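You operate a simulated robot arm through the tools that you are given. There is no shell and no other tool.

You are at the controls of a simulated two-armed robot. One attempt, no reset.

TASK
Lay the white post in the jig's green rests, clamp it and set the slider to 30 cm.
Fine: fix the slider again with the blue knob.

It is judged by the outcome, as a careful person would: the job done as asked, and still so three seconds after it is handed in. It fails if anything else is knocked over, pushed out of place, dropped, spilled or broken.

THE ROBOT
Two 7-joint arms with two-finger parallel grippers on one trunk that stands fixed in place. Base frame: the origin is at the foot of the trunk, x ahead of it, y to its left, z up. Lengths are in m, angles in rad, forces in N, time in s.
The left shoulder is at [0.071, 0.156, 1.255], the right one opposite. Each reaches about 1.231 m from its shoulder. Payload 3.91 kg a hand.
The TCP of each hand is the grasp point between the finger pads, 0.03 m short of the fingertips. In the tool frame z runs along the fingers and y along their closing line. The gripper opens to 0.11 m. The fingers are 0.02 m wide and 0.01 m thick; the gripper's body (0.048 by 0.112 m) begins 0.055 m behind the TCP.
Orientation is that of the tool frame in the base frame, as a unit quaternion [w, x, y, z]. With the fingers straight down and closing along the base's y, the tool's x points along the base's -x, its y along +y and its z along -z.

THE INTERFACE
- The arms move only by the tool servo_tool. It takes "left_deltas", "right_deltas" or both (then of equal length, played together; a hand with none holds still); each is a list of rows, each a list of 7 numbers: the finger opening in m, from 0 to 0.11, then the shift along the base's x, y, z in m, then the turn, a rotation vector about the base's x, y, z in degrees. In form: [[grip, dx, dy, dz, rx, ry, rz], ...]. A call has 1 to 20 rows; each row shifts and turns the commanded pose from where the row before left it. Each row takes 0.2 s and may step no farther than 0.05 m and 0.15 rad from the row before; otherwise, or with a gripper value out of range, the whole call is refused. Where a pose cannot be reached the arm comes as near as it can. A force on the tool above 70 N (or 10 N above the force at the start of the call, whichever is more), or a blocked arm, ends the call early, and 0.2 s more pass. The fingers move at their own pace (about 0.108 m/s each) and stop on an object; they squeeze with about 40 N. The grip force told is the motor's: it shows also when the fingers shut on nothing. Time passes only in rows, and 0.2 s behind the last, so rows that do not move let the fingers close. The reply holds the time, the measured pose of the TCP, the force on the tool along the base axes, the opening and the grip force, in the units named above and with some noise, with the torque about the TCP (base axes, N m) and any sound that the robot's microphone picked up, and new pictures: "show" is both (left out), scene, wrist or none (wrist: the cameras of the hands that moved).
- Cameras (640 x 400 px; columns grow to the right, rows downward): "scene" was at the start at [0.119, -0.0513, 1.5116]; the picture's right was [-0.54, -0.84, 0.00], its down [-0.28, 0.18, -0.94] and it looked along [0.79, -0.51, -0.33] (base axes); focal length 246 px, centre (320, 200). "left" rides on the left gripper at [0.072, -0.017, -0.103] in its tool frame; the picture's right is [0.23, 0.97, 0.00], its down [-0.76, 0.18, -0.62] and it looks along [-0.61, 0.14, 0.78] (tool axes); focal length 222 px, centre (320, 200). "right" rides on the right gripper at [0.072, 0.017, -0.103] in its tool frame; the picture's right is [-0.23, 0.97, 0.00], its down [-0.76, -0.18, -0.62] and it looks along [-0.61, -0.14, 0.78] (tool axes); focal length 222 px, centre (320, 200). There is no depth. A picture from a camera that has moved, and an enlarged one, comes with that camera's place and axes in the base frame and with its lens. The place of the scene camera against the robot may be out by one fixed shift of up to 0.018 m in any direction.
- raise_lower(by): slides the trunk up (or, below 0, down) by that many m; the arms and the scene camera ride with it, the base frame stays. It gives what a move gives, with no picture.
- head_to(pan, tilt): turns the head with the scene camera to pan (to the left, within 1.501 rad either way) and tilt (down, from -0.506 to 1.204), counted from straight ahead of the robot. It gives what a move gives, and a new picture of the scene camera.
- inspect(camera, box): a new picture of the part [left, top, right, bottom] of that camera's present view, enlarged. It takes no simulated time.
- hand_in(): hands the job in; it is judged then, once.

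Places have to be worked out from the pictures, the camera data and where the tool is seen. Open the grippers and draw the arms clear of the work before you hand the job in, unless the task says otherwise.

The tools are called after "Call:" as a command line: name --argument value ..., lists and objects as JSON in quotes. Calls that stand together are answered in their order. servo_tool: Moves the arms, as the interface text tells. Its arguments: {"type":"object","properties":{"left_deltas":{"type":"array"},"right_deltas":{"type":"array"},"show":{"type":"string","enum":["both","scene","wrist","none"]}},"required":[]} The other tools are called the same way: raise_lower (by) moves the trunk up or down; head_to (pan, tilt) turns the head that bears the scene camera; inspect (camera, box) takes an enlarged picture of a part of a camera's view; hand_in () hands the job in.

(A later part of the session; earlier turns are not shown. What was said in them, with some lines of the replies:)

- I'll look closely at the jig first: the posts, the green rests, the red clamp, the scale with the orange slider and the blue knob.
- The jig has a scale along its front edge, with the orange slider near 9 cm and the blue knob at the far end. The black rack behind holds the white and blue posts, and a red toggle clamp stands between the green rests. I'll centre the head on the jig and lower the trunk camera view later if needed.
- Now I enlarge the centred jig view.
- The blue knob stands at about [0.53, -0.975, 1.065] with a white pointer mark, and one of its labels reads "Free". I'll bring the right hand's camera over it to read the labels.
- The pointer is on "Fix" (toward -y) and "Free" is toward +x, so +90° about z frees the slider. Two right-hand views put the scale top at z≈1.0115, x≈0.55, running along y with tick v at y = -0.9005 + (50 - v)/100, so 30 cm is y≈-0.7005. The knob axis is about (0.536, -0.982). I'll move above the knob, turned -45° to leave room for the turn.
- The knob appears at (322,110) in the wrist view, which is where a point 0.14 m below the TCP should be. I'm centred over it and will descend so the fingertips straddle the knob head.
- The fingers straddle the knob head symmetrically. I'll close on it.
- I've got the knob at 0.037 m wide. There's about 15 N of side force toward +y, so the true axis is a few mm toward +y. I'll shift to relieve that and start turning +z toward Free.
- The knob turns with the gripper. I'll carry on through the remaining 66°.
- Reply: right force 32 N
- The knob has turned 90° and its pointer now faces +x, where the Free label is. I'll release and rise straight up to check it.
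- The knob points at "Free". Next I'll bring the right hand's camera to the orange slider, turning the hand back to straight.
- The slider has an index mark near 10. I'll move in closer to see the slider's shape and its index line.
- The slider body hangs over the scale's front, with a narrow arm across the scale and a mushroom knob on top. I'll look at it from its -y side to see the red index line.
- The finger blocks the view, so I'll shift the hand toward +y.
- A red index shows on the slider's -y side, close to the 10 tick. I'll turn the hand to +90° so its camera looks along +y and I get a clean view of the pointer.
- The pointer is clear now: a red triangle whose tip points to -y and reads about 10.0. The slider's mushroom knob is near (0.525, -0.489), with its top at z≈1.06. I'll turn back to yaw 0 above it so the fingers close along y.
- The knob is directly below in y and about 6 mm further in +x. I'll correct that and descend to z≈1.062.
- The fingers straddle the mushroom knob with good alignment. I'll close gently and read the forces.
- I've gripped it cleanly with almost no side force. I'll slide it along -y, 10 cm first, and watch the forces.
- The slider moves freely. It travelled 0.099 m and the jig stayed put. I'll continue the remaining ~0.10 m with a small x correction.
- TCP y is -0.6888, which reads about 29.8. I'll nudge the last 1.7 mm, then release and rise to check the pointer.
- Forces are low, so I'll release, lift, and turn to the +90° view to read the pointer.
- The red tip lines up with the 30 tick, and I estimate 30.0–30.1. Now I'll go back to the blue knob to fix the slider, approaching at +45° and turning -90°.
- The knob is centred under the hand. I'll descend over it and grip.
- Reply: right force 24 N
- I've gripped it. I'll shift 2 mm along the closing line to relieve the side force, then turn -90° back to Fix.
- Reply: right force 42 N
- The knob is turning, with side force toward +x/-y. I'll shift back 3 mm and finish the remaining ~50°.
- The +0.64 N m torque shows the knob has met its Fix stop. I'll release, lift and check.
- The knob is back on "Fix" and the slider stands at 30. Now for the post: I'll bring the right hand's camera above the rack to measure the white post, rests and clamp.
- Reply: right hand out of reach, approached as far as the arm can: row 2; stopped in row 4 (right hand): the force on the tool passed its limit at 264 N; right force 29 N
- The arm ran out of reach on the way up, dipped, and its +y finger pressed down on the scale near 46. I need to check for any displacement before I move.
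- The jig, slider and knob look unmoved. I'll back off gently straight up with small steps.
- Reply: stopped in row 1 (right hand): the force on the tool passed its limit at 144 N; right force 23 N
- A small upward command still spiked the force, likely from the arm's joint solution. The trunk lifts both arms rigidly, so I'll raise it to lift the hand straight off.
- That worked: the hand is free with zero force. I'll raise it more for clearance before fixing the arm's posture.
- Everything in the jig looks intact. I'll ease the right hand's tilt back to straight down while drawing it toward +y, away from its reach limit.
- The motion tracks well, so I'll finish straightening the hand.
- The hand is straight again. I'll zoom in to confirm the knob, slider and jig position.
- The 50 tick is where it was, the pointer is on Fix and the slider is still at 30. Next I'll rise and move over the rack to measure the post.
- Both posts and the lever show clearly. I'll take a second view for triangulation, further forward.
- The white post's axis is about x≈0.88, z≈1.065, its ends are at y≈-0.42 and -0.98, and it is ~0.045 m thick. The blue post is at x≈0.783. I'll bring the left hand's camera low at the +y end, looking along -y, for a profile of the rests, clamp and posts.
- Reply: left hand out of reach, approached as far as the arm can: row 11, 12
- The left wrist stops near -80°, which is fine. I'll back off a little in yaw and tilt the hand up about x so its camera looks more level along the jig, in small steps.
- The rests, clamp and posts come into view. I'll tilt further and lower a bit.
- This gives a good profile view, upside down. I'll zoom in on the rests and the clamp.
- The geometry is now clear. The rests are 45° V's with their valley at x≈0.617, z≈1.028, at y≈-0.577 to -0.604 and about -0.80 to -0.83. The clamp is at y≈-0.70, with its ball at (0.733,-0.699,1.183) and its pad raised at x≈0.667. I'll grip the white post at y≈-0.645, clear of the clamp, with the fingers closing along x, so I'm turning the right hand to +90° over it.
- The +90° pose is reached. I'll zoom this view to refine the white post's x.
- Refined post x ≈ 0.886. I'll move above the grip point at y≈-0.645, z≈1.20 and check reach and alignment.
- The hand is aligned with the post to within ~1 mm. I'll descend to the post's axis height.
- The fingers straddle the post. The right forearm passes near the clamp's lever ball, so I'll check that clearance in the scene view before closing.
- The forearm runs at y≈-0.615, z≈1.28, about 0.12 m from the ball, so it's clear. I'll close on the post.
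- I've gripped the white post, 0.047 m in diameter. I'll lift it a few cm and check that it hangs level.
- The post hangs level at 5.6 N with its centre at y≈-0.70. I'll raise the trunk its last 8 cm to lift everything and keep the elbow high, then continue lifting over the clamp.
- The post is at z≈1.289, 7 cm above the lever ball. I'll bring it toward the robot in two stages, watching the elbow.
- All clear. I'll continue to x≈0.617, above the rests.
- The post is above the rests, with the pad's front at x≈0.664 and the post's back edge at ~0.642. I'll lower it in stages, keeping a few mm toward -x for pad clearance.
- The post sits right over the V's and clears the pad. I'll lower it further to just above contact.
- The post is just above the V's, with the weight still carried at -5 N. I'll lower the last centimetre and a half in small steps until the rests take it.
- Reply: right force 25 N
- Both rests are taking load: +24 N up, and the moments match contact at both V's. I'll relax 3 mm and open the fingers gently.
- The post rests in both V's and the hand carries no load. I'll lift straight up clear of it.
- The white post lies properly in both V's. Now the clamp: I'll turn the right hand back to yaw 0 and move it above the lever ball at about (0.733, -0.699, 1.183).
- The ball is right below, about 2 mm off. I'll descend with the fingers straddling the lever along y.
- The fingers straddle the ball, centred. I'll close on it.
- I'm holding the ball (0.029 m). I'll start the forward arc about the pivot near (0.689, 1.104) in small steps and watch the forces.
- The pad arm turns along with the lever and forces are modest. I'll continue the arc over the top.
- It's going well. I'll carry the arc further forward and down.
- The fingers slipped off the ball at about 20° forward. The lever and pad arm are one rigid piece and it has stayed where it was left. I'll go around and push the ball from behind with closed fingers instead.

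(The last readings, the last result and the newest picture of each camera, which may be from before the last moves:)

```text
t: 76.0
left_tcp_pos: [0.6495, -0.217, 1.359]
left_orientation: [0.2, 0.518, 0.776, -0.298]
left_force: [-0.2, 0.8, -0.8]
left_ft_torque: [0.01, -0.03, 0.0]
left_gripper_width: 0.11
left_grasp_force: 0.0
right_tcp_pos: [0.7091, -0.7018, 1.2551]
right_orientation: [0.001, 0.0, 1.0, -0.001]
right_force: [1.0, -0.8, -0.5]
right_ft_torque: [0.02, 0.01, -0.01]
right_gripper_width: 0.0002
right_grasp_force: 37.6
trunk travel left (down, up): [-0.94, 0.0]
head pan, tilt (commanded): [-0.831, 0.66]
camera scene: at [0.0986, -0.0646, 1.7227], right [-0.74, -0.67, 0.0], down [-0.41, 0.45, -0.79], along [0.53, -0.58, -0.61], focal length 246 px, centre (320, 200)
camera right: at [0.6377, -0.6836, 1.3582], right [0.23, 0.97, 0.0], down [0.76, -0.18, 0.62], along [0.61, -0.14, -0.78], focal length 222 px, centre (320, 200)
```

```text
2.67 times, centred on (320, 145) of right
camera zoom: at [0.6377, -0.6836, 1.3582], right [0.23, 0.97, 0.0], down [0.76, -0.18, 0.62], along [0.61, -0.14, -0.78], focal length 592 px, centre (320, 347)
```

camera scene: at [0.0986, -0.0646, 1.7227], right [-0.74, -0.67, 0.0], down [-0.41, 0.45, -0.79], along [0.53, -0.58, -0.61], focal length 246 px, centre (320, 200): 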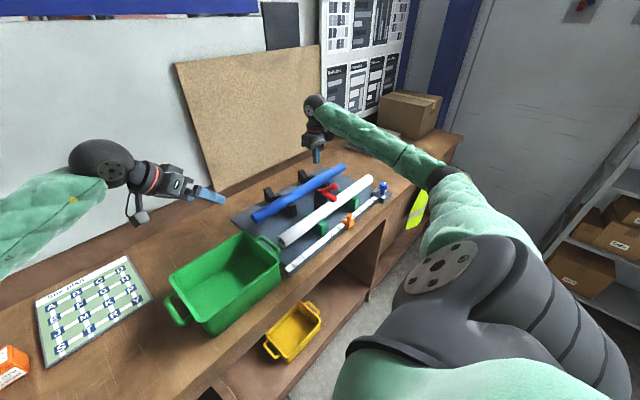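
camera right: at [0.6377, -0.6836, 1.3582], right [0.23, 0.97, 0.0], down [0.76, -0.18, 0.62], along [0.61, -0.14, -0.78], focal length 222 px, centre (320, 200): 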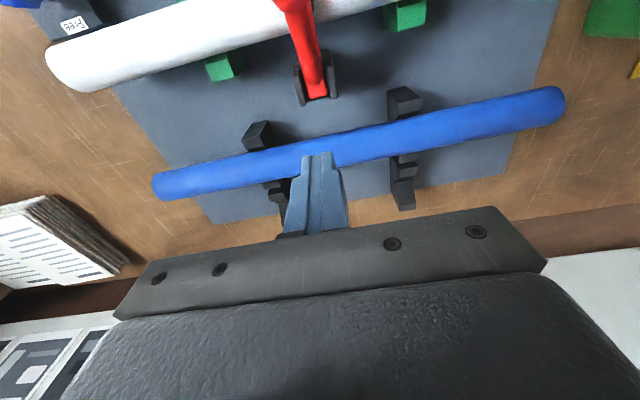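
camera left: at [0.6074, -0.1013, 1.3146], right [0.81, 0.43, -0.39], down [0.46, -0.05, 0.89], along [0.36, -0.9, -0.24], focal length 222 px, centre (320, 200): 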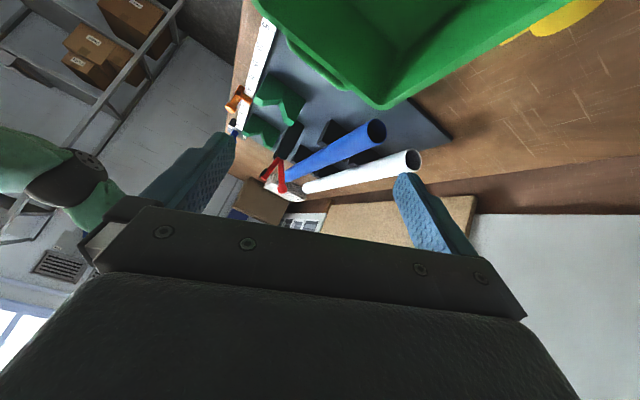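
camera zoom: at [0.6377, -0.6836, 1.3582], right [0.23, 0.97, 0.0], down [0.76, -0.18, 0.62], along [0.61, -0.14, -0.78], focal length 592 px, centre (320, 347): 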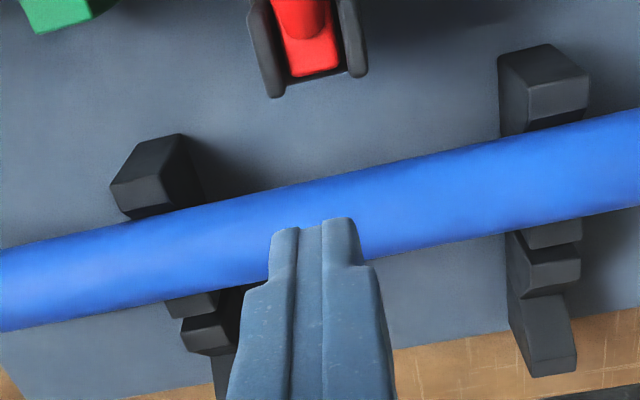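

The lever has gone over on its own as I moved: the ball is now at about (0.614, 1.159) and the pad arm lies forward onto the post. I'll look closer to see whether the pad is really seated.

Call:
inspect --camera "scene" --box '[290, 160, 380, 230]'

Call:
inspect --camera "left" --box '[255, 90, 325, 145]'

Call:
inspect --camera "right" --box '[220, 0, 420, 120]'

```text
5.71 times, centred on (335, 195) of scene
camera zoom: at [0.0986, -0.0646, 1.7227], right [-0.74, -0.67, 0.0], down [-0.41, 0.45, -0.79], along [0.53, -0.58, -0.61], focal length 1409 px, centre (234, 229)
```

zoom: 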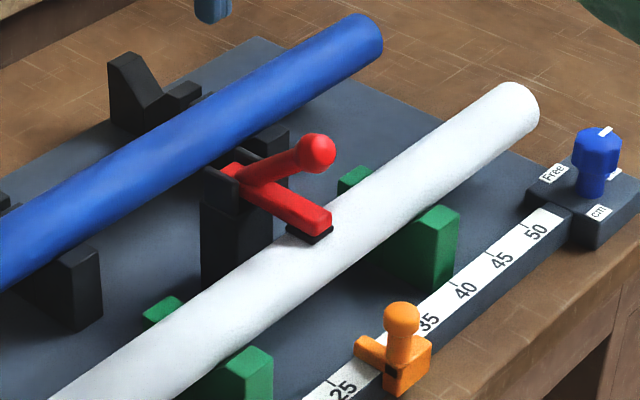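

```text
7.27 times, centred on (290, 118) of left
camera zoom: at [0.6064, -0.1014, 1.3949], right [0.81, 0.43, -0.39], down [0.46, -0.06, 0.89], along [0.36, -0.9, -0.24], focal length 1615 px, centre (538, 800)
```

zoom: 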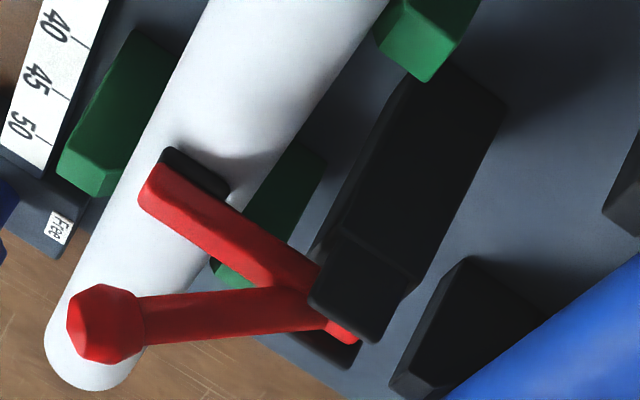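

```text
3.20 times, centred on (320, 60) of right
camera zoom: at [0.6377, -0.6836, 1.3582], right [0.23, 0.97, 0.0], down [0.76, -0.18, 0.62], along [0.61, -0.14, -0.78], focal length 711 px, centre (320, 648)
```

zoom: 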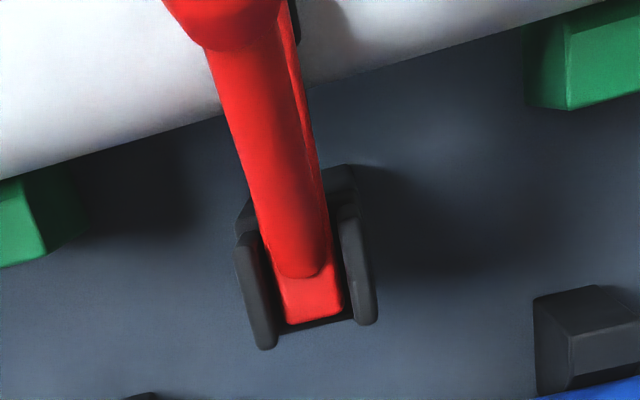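

The pad lies on the white post. I'll press the lever ball gently from above to make sure the clamp is fully home, first moving over it.

Call:
servo_tool --right_deltas '[[0.0, -0.032, 0.001, 0, 0, 0, 0], [0.0, -0.032, 0, 0, 0, 0, 0], [0.0, -0.031, 0, 0, 0, 0, 0], [0.0, 0, 0, -0.03, 0, 0, 0], [0.0, 0, 0, -0.008, 0, 0, 0], [0.0, 0, 0, 0, 0, 0, 0]]' --show "wrist"

Call:
inspect --camera "left" --box '[230, 80, 350, 180]'

Call:
inspect --camera "scene" --box '[290, 150, 380, 230]'

```text
t: 77.4
left_tcp_pos: [0.6496, -0.2161, 1.3592]
left_orientation: [0.199, 0.519, 0.776, -0.298]
left_force: [0.0, 0.6, -0.3]
left_ft_torque: [-0.02, -0.01, 0.01]
left_gripper_width: 0.1102
left_grasp_force: 0.0
right_tcp_pos: [0.6174, -0.6986, 1.2184]
right_orientation: [0.001, 0.0, 1.0, -0.001]
right_force: [0.3, 0.2, 0.1]
right_ft_torque: [-0.05, 0.0, -0.02]
right_gripper_width: 0.0002
right_grasp_force: 37.1
trunk travel left (down, up): [-0.94, 0.0]
head pan, tilt (commanded): [-0.831, 0.66]
camera right: at [0.544, -0.6809, 1.3212], right [0.23, 0.97, 0.0], down [0.76, -0.18, 0.63], along [0.61, -0.14, -0.78], focal length 222 px, centre (320, 200)
```

right: 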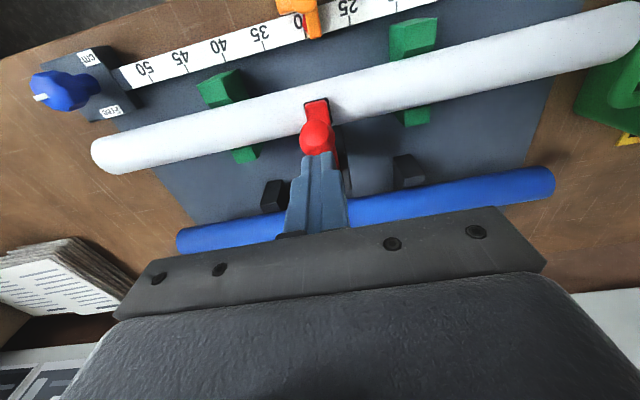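

```text
4.00 times, centred on (290, 130) of left
camera zoom: at [0.6061, -0.1011, 1.3951], right [0.81, 0.43, -0.39], down [0.46, -0.06, 0.89], along [0.36, -0.9, -0.24], focal length 888 px, centre (440, 480)
```

zoom: 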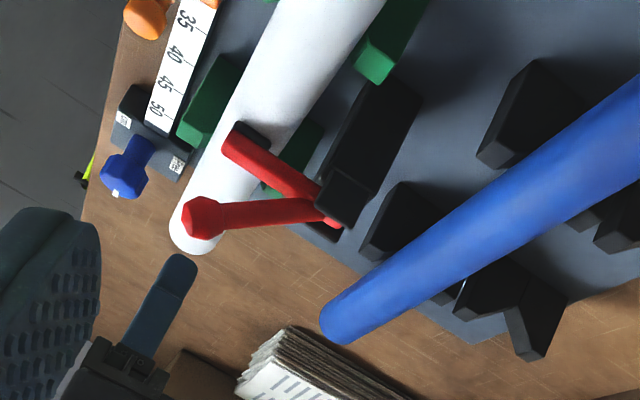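

```text
5.00 times, centred on (335, 190) of scene
camera zoom: at [0.0983, -0.0639, 1.7228], right [-0.74, -0.67, 0.0], down [-0.41, 0.45, -0.79], along [0.53, -0.58, -0.61], focal length 1233 px, centre (245, 250)
```

zoom: 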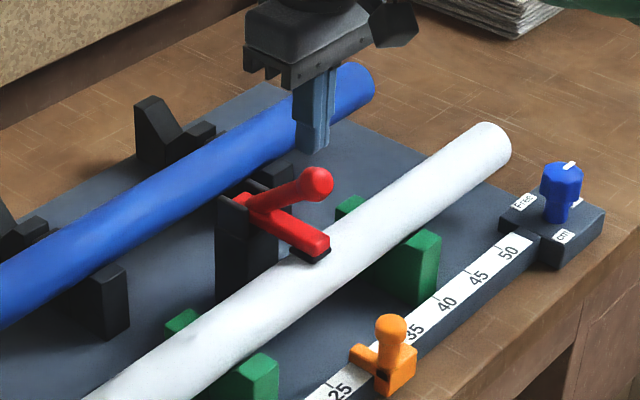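

The ball is just under the fingertips at about (0.610, -0.699). I'll press down in small steps and watch the force.

Call:
servo_tool --right_deltas '[[0.0, -0.004, 0, -0.008, 0, 0, 0], [0.0, 0, 0, -0.004, 0, 0, 0], [0.0, 0, 0, -0.003, 0, 0, 0], [0.0, 0, 0, -0.003, 0, 0, 0]]' --show "none"

```text
t: 78.4
left_tcp_pos: [0.6503, -0.2154, 1.359]
left_orientation: [0.199, 0.519, 0.776, -0.298]
left_force: [-0.5, 0.1, -0.4]
left_ft_torque: [0.01, 0.02, 0.02]
left_gripper_width: 0.1098
left_grasp_force: 0.1
right_tcp_pos: [0.6138, -0.7007, 1.2012]
right_orientation: [0.001, 0.0, 1.0, -0.001]
right_force: [1.2, -2.2, 4.8]
right_ft_torque: [-0.04, -0.03, 0.01]
right_gripper_width: 0.0002
right_grasp_force: 37.9
trunk travel left (down, up): [-0.94, 0.0]
head pan, tilt (commanded): [-0.831, 0.66]
```

Contact at 5 N. I'll press a few mm more to see if it yields or holds firm.

Call:
servo_tool --right_deltas '[[0.0, 0, 0, -0.003, 0, 0, 0], [0.0, 0, 0, -0.002, 0, 0, 0], [0.0, 0, 0, 0, 0, 0, 0]]' --show "none"

```text
t: 79.2
left_tcp_pos: [0.6485, -0.2146, 1.3593]
left_orientation: [0.2, 0.519, 0.776, -0.299]
left_force: [1.1, 0.0, 0.0]
left_ft_torque: [0.02, -0.01, 0.01]
left_gripper_width: 0.1102
left_grasp_force: 0.0
right_tcp_pos: [0.6123, -0.6991, 1.2012]
right_orientation: [0.002, 0.001, 1.0, -0.003]
right_force: [10.7, -15.2, 45.8]
right_ft_torque: [-0.46, -0.32, 0.1]
right_gripper_width: 0.0001
right_grasp_force: 37.6
trunk travel left (down, up): [-0.94, 0.0]
head pan, tilt (commanded): [-0.831, 0.66]
```

At 46 N down the lever doesn't move, so the clamp is fully home. I'll back off upward and retreat.

Call:
servo_tool --right_deltas '[[0.0, 0, 0, 0.01, 0, 0, 0], [0.0, 0, 0, 0.03, 0, 0, 0], [0.02, 0, 0, 0.04, 0, 0, 0], [0.05, 0, 0, 0.03, 0, 0, 0], [0.08, -0.03, 0.02, 0, 0, 0, 0], [0.11, -0.04, 0.02, 0, 0, 0, 0], [0.11, -0.04, 0.02, 0, 0, 0, 0]]' --show "both"

Call:
inspect --camera "scene" --box '[240, 140, 400, 260]'

Call:
inspect --camera "left" --box '[230, 60, 350, 160]'

Call:
inspect --camera "right" --box '[120, 20, 560, 230]'

```text
t: 80.8
left_tcp_pos: [0.6504, -0.2151, 1.3586]
left_orientation: [0.2, 0.518, 0.776, -0.298]
left_force: [-0.7, 0.4, -0.5]
left_ft_torque: [-0.04, 0.0, 0.02]
left_gripper_width: 0.1099
left_grasp_force: 0.1
right_tcp_pos: [0.5024, -0.642, 1.3068]
right_orientation: [0.001, 0.0, 1.0, 0.0]
right_force: [0.2, -0.5, -0.1]
right_ft_torque: [0.02, -0.03, 0.02]
right_gripper_width: 0.1101
right_grasp_force: 0.1
trunk travel left (down, up): [-0.94, 0.0]
head pan, tilt (commanded): [-0.831, 0.66]
camera scene: at [0.0983, -0.065, 1.7226], right [-0.74, -0.67, 0.0], down [-0.41, 0.45, -0.79], along [0.53, -0.58, -0.61], focal length 246 px, centre (320, 200)
camera right: at [0.4299, -0.6243, 1.4083], right [0.23, 0.97, 0.0], down [0.76, -0.18, 0.62], along [0.61, -0.14, -0.78], focal length 222 px, centre (320, 200)
```

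scene: 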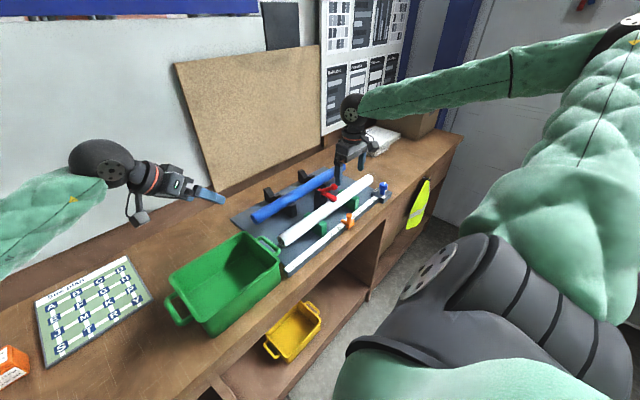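
right: 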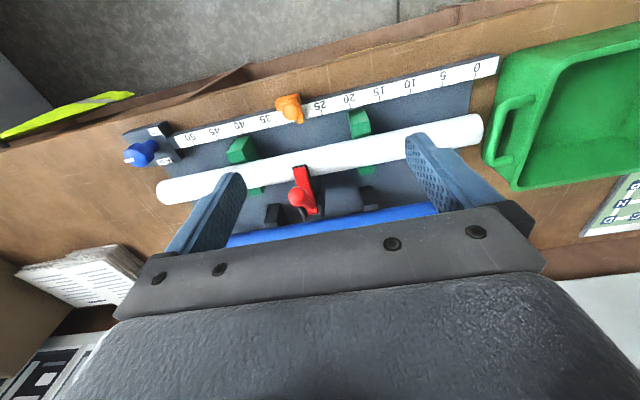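

```text
3.33 times, centred on (320, 200) of scene
camera zoom: at [0.0983, -0.065, 1.7226], right [-0.74, -0.67, 0.0], down [-0.41, 0.45, -0.79], along [0.53, -0.58, -0.61], focal length 822 px, centre (320, 200)
```

zoom: 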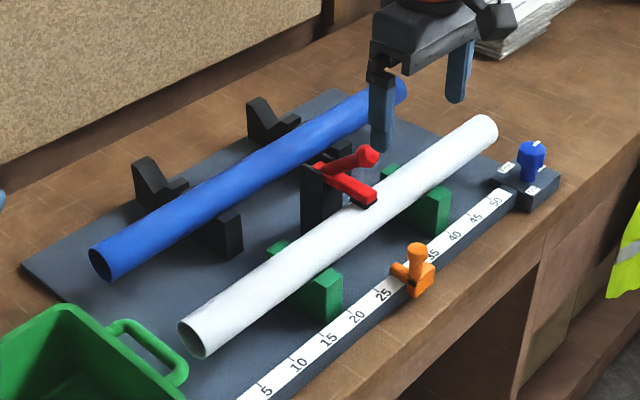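

```text
4.00 times, centred on (290, 110) of left
camera zoom: at [0.6061, -0.1016, 1.395], right [0.81, 0.43, -0.39], down [0.45, -0.06, 0.89], along [0.36, -0.9, -0.24], focal length 888 px, centre (440, 560)
```

zoom: 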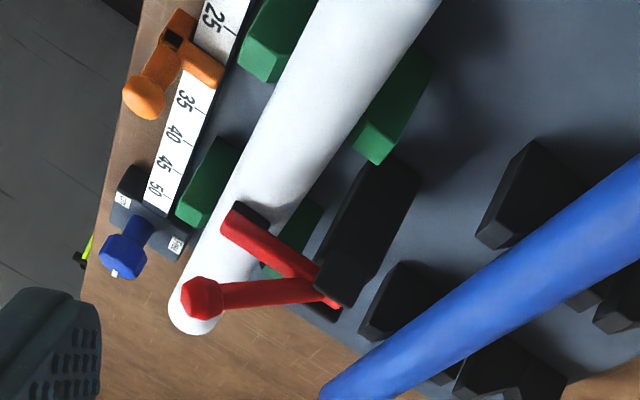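

```text
1.45 times, centred on (340, 125) of right
camera zoom: at [0.4299, -0.6243, 1.4083], right [0.23, 0.97, 0.0], down [0.76, -0.18, 0.62], along [0.61, -0.14, -0.78], focal length 323 px, centre (291, 309)
```

zoom: 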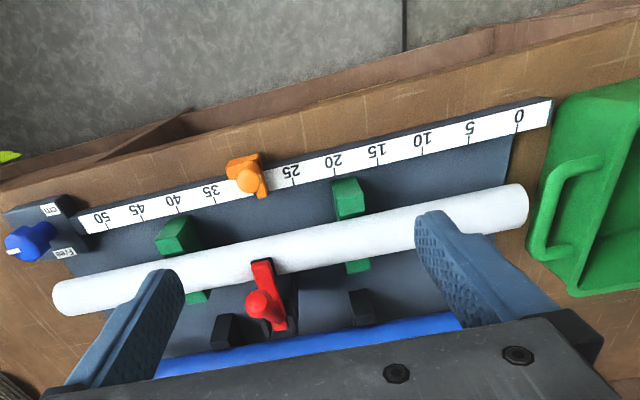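

The post is in the V's and clamped, the blue post is untouched and the bin hasn't moved. I'll recheck the slider reading and the knob.

Call:
inspect --camera "right" --box '[255, 80, 345, 140]'

Call:
inspect --camera "right" --box '[110, 110, 210, 180]'

Call:
inspect --camera "right" --box '[240, 140, 360, 230]'

```text
6.67 times, centred on (300, 110) of right
camera zoom: at [0.4299, -0.6243, 1.4083], right [0.23, 0.97, 0.0], down [0.76, -0.18, 0.62], along [0.61, -0.14, -0.78], focal length 1481 px, centre (453, 800)
```

zoom: 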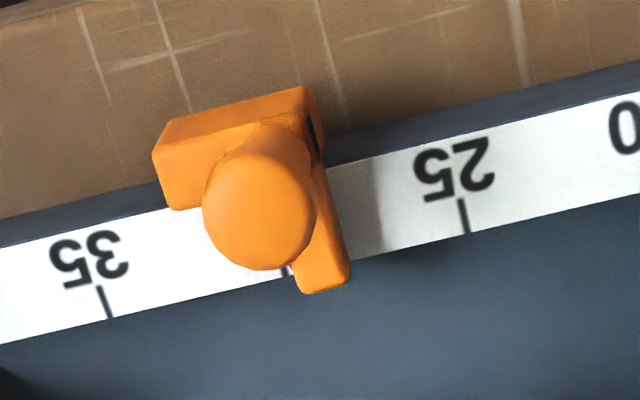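

```text
5.71 times, centred on (160, 145) of right
camera zoom: at [0.4299, -0.6243, 1.4083], right [0.23, 0.97, 0.0], down [0.76, -0.18, 0.62], along [0.61, -0.14, -0.78], focal length 1269 px, centre (1234, 514)
```

zoom: 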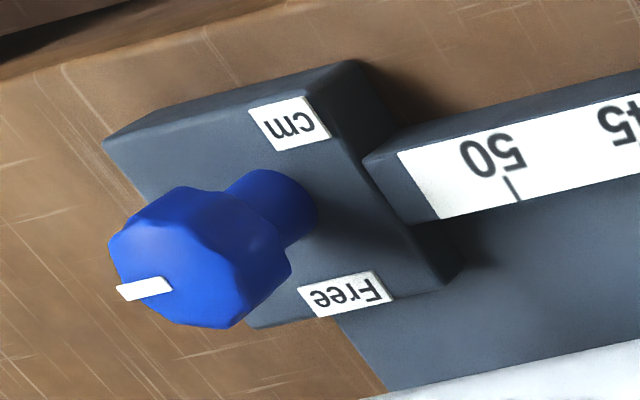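

```text
4.44 times, centred on (300, 185) of right
camera zoom: at [0.4299, -0.6243, 1.4083], right [0.23, 0.97, 0.0], down [0.76, -0.18, 0.62], along [0.61, -0.14, -0.78], focal length 987 px, centre (409, 267)
```

zoom: 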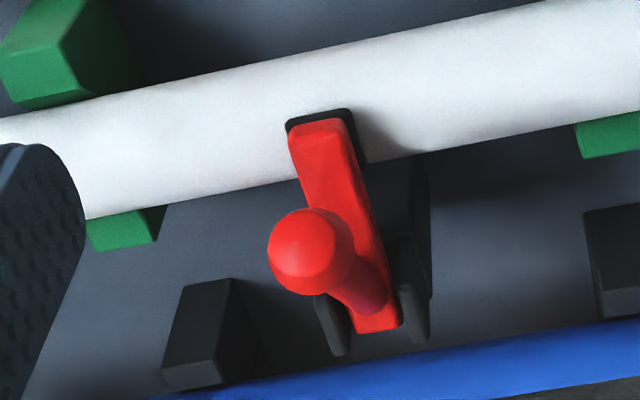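

The knob is on Fix and the clamp is closed over the post. I'll take one more +90° view of the pointer to confirm 30 cm after everything.

Call:
servo_tool --right_deltas '[[0.11, 0.001, -0.007, -0.004, 0, 0, 7.5], [0.11, 0.001, -0.007, -0.004, 0, 0, 7.5], [0.11, 0.001, -0.007, -0.004, 0, 0, 7.5], [0.11, 0.001, -0.007, -0.004, 0, 0, 7.5], [0.11, 0.001, -0.007, -0.004, 0, 0, 7.5], [0.11, 0.001, -0.007, -0.004, 0, 0, 7.5], [0.11, 0.001, -0.007, -0.004, 0, 0, 7.5], [0.11, 0.001, -0.007, -0.004, 0, 0, 7.5], [0.11, 0.001, -0.007, -0.004, 0, 0, 7.5], [0.11, 0.001, -0.007, -0.004, 0, 0, 7.5], [0.11, 0.001, -0.007, -0.004, 0, 0, 7.5], [0.11, 0.001, -0.007, -0.004, 0, 0, 7.5]]' --show "wrist"

Call:
inspect --camera "right" --box '[280, 90, 360, 150]'

```text
t: 83.4
left_tcp_pos: [0.6505, -0.217, 1.3587]
left_orientation: [0.199, 0.52, 0.775, -0.299]
left_force: [-0.6, -0.7, 0.4]
left_ft_torque: [0.01, -0.01, -0.03]
left_gripper_width: 0.1099
left_grasp_force: 0.0
right_tcp_pos: [0.515, -0.7249, 1.2576]
right_orientation: [-0.001, 0.707, -0.707, -0.001]
right_force: [-0.8, -0.1, -0.3]
right_ft_torque: [-0.02, 0.01, -0.02]
right_gripper_width: 0.11
right_grasp_force: 0.1
trunk travel left (down, up): [-0.94, 0.0]
head pan, tilt (commanded): [-0.831, 0.66]
camera right: at [0.4986, -0.7972, 1.36], right [-0.97, 0.23, 0.0], down [0.18, 0.76, 0.63], along [0.14, 0.61, -0.78], focal length 222 px, centre (320, 200)
```

right: 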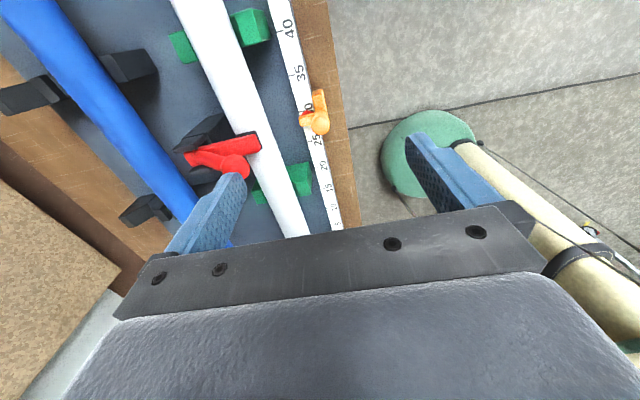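

```text
6.67 times, centred on (320, 120) of right
camera zoom: at [0.4986, -0.7972, 1.36], right [-0.97, 0.23, 0.0], down [0.18, 0.76, 0.63], along [0.14, 0.61, -0.78], focal length 1481 px, centre (320, 733)
```

zoom: 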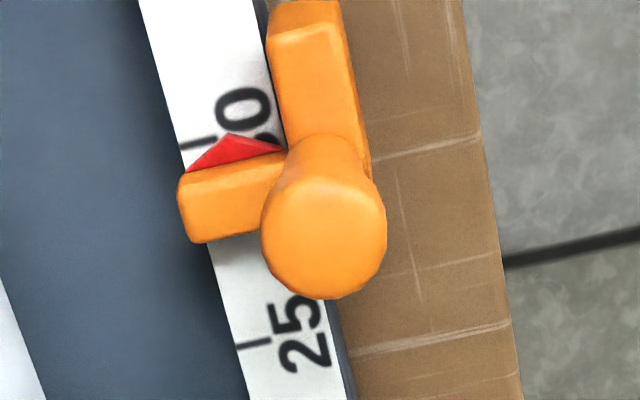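

The pointer tip sits on the 30 tick. I'll now draw both arms clear with the grippers open.

Call:
servo_tool --right_deltas '[[0.11, -0.004, 0.01, 0.014, 0, 0, -7.5], [0.11, -0.008, 0.012, 0.014, 0, 0, -7.5], [0.11, -0.008, 0.012, 0.014, 0, 0, -7.5], [0.11, -0.008, 0.012, 0.014, 0, 0, -7.5], [0.11, -0.008, 0.012, 0.014, 0, 0, -7.5], [0.11, -0.008, 0.012, 0.014, 0, 0, -7.5]]' --left_deltas '[[0.11, -0.004, 0.01, 0.015, 5, 0, 0], [0.11, -0.004, 0.01, 0.015, 5, 0, 0], [0.11, -0.004, 0.01, 0.015, 5, 0, 0], [0.11, -0.004, 0.01, 0.015, 5, 0, 0], [0.11, -0.004, 0.01, 0.015, 5, 0, 0], [0.11, -0.004, 0.01, 0.015, 5, 0, 0]]' --show "scene"

```text
t: 84.8
left_tcp_pos: [0.6249, -0.157, 1.45]
left_orientation: [0.057, 0.553, 0.827, -0.086]
left_force: [0.0, -0.3, -0.1]
left_ft_torque: [-0.03, -0.04, -0.02]
left_gripper_width: 0.1098
left_grasp_force: 0.0
right_tcp_pos: [0.4695, -0.6536, 1.342]
right_orientation: [0.001, -0.382, 0.924, 0.0]
right_force: [0.0, 0.5, -0.4]
right_ft_torque: [-0.01, -0.02, -0.04]
right_gripper_width: 0.1103
right_grasp_force: 0.0
trunk travel left (down, up): [-0.94, 0.0]
head pan, tilt (commanded): [-0.831, 0.66]
camera scene: at [0.0981, -0.0642, 1.7226], right [-0.74, -0.67, 0.0], down [-0.41, 0.45, -0.79], along [0.53, -0.58, -0.61], focal length 246 px, centre (320, 200)
```

scene: 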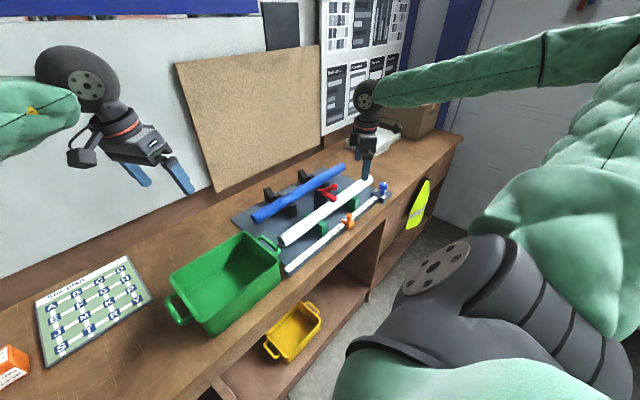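

The arms are withdrawing smoothly. I'll take one more step back for both.

Call:
servo_tool --right_deltas '[[0.11, -0.008, 0.012, 0.012, 0, 0, -7.5], [0.11, -0.008, 0.012, 0.012, 0, 0, -7.5], [0.11, -0.008, 0.012, 0.012, 0, 0, -7.5], [0.11, -0.008, 0.012, 0.012, 0, 0, -7.5], [0.11, -0.008, 0.012, 0.012, 0, 0, -7.5], [0.11, -0.008, 0.012, 0.012, 0, 0, -7.5]]' --left_deltas '[[0.11, -0.004, 0.01, 0.015, 2, 0, 5], [0.11, -0.004, 0.01, 0.015, 2, 0, 5], [0.11, -0.004, 0.01, 0.015, 2, 0, 5], [0.11, -0.004, 0.01, 0.015, 2, 0, 5], [0.11, -0.004, 0.01, 0.015, 2, 0, 5], [0.11, -0.004, 0.01, 0.015, 2, 0, 5]]' --show "both"

Call:
inspect --camera "scene" --box '[220, 130, 420, 280]'

Call:
inspect --camera "right" --box '[150, 60, 500, 250]'

```text
t: 86.2
left_tcp_pos: [0.603, -0.0957, 1.5393]
left_orientation: [0.022, 0.323, 0.946, 0.016]
left_force: [0.8, 0.4, 0.6]
left_ft_torque: [-0.04, -0.02, 0.0]
left_gripper_width: 0.1099
left_grasp_force: 0.1
right_tcp_pos: [0.4224, -0.5794, 1.4138]
right_orientation: [0.001, 0.001, 1.0, 0.0]
right_force: [0.4, 0.9, 0.8]
right_ft_torque: [0.0, -0.01, -0.01]
right_gripper_width: 0.1099
right_grasp_force: 0.1
trunk travel left (down, up): [-0.94, 0.0]
head pan, tilt (commanded): [-0.831, 0.66]
camera scene: at [0.0984, -0.0636, 1.7227], right [-0.74, -0.67, 0.0], down [-0.41, 0.45, -0.79], along [0.53, -0.58, -0.61], focal length 246 px, centre (320, 200)
camera right: at [0.3505, -0.5621, 1.5163], right [0.23, 0.97, 0.0], down [0.76, -0.18, 0.62], along [0.61, -0.14, -0.78], focal length 222 px, centre (320, 200)
camera left: at [0.5299, -0.0661, 1.6394], right [0.41, 0.91, 0.04], down [0.68, -0.34, 0.65], along [0.61, -0.24, -0.76], focal length 222 px, centre (320, 200)
```

scene: 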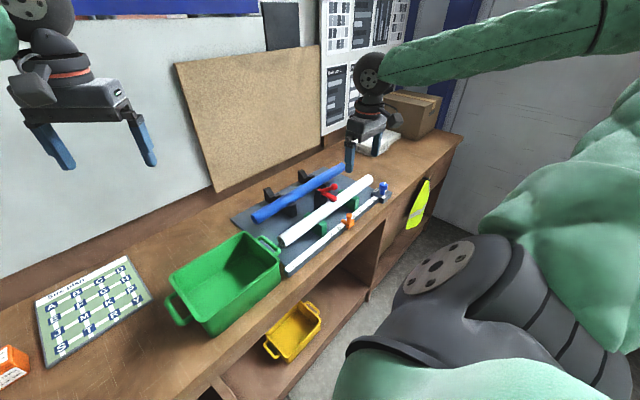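
right: 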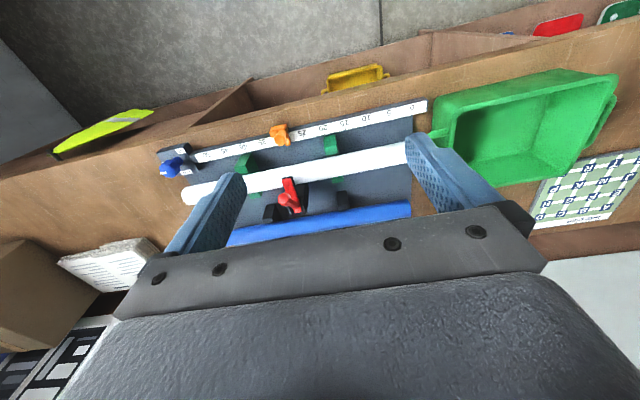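
left: 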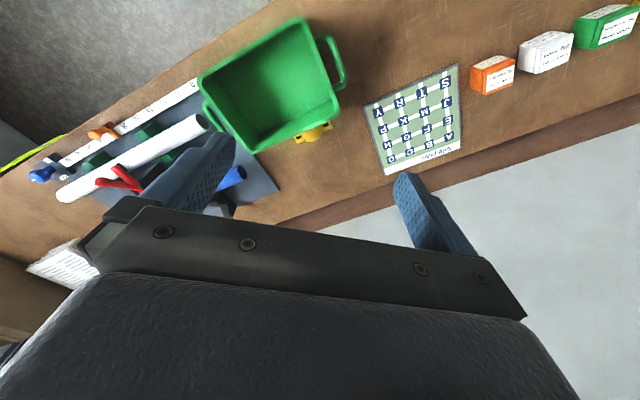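

```text
2.67 times, centred on (320, 205) of scene
camera zoom: at [0.0984, -0.0636, 1.7227], right [-0.74, -0.67, 0.0], down [-0.41, 0.45, -0.79], along [0.53, -0.58, -0.61], focal length 657 px, centre (320, 187)
```

zoom: 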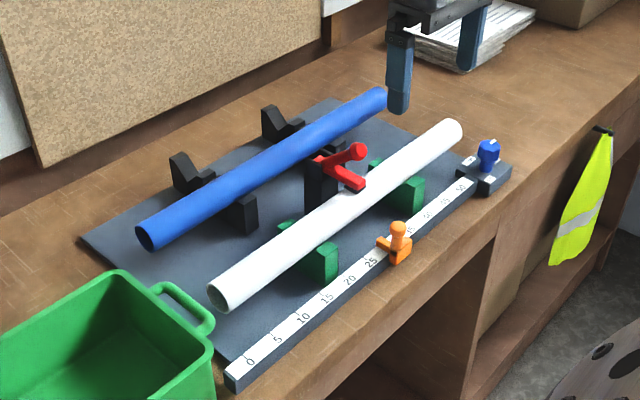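

```text
1.83 times, centred on (325, 155) of right
camera zoom: at [0.3505, -0.5621, 1.5163], right [0.23, 0.97, 0.0], down [0.76, -0.18, 0.62], along [0.61, -0.14, -0.78], focal length 406 px, centre (311, 282)
```

zoom: 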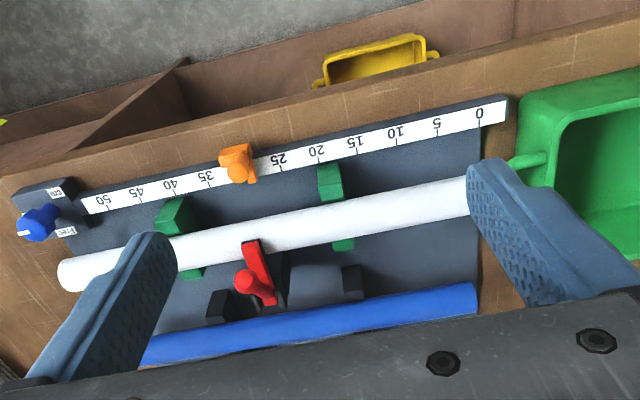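

The white post lies in both green rests with the red clamp closed on it. The slider points at 30 cm and the blue knob is on Fix. The blue post, bin, papers and other items are where they were, and both hands are open and clear. I'm handing the job in.

Call:
hand_in

```text
The job is handed in.
```

The job is done and handed in: the white post is clamped in the green rests, the slider is at 30 cm, and the blue knob is back on Fix.

- **Post:** It rests in both green V's, with the red clamp's pad on top. I pressed the lever with about 46 N and it did not move, so the clamp is fully closed.
- **Slider:** The red pointer tip lines up with the 30 tick. I checked this again after all the other work was finished.
- **One mishap:** While lifting away from the knob, the right arm ran out of reach and dipped. Its finger hit the scale near the 46 mark, reaching 264 N before the call was stopped. A second attempt to lift spiked to 144 N, so I raised the trunk to free the hand. The jig, knob and slider showed no change that I could see afterwards.

The blue post, bin and paper stack look to be where they were. Both grippers are open and the arms are clear of the work.
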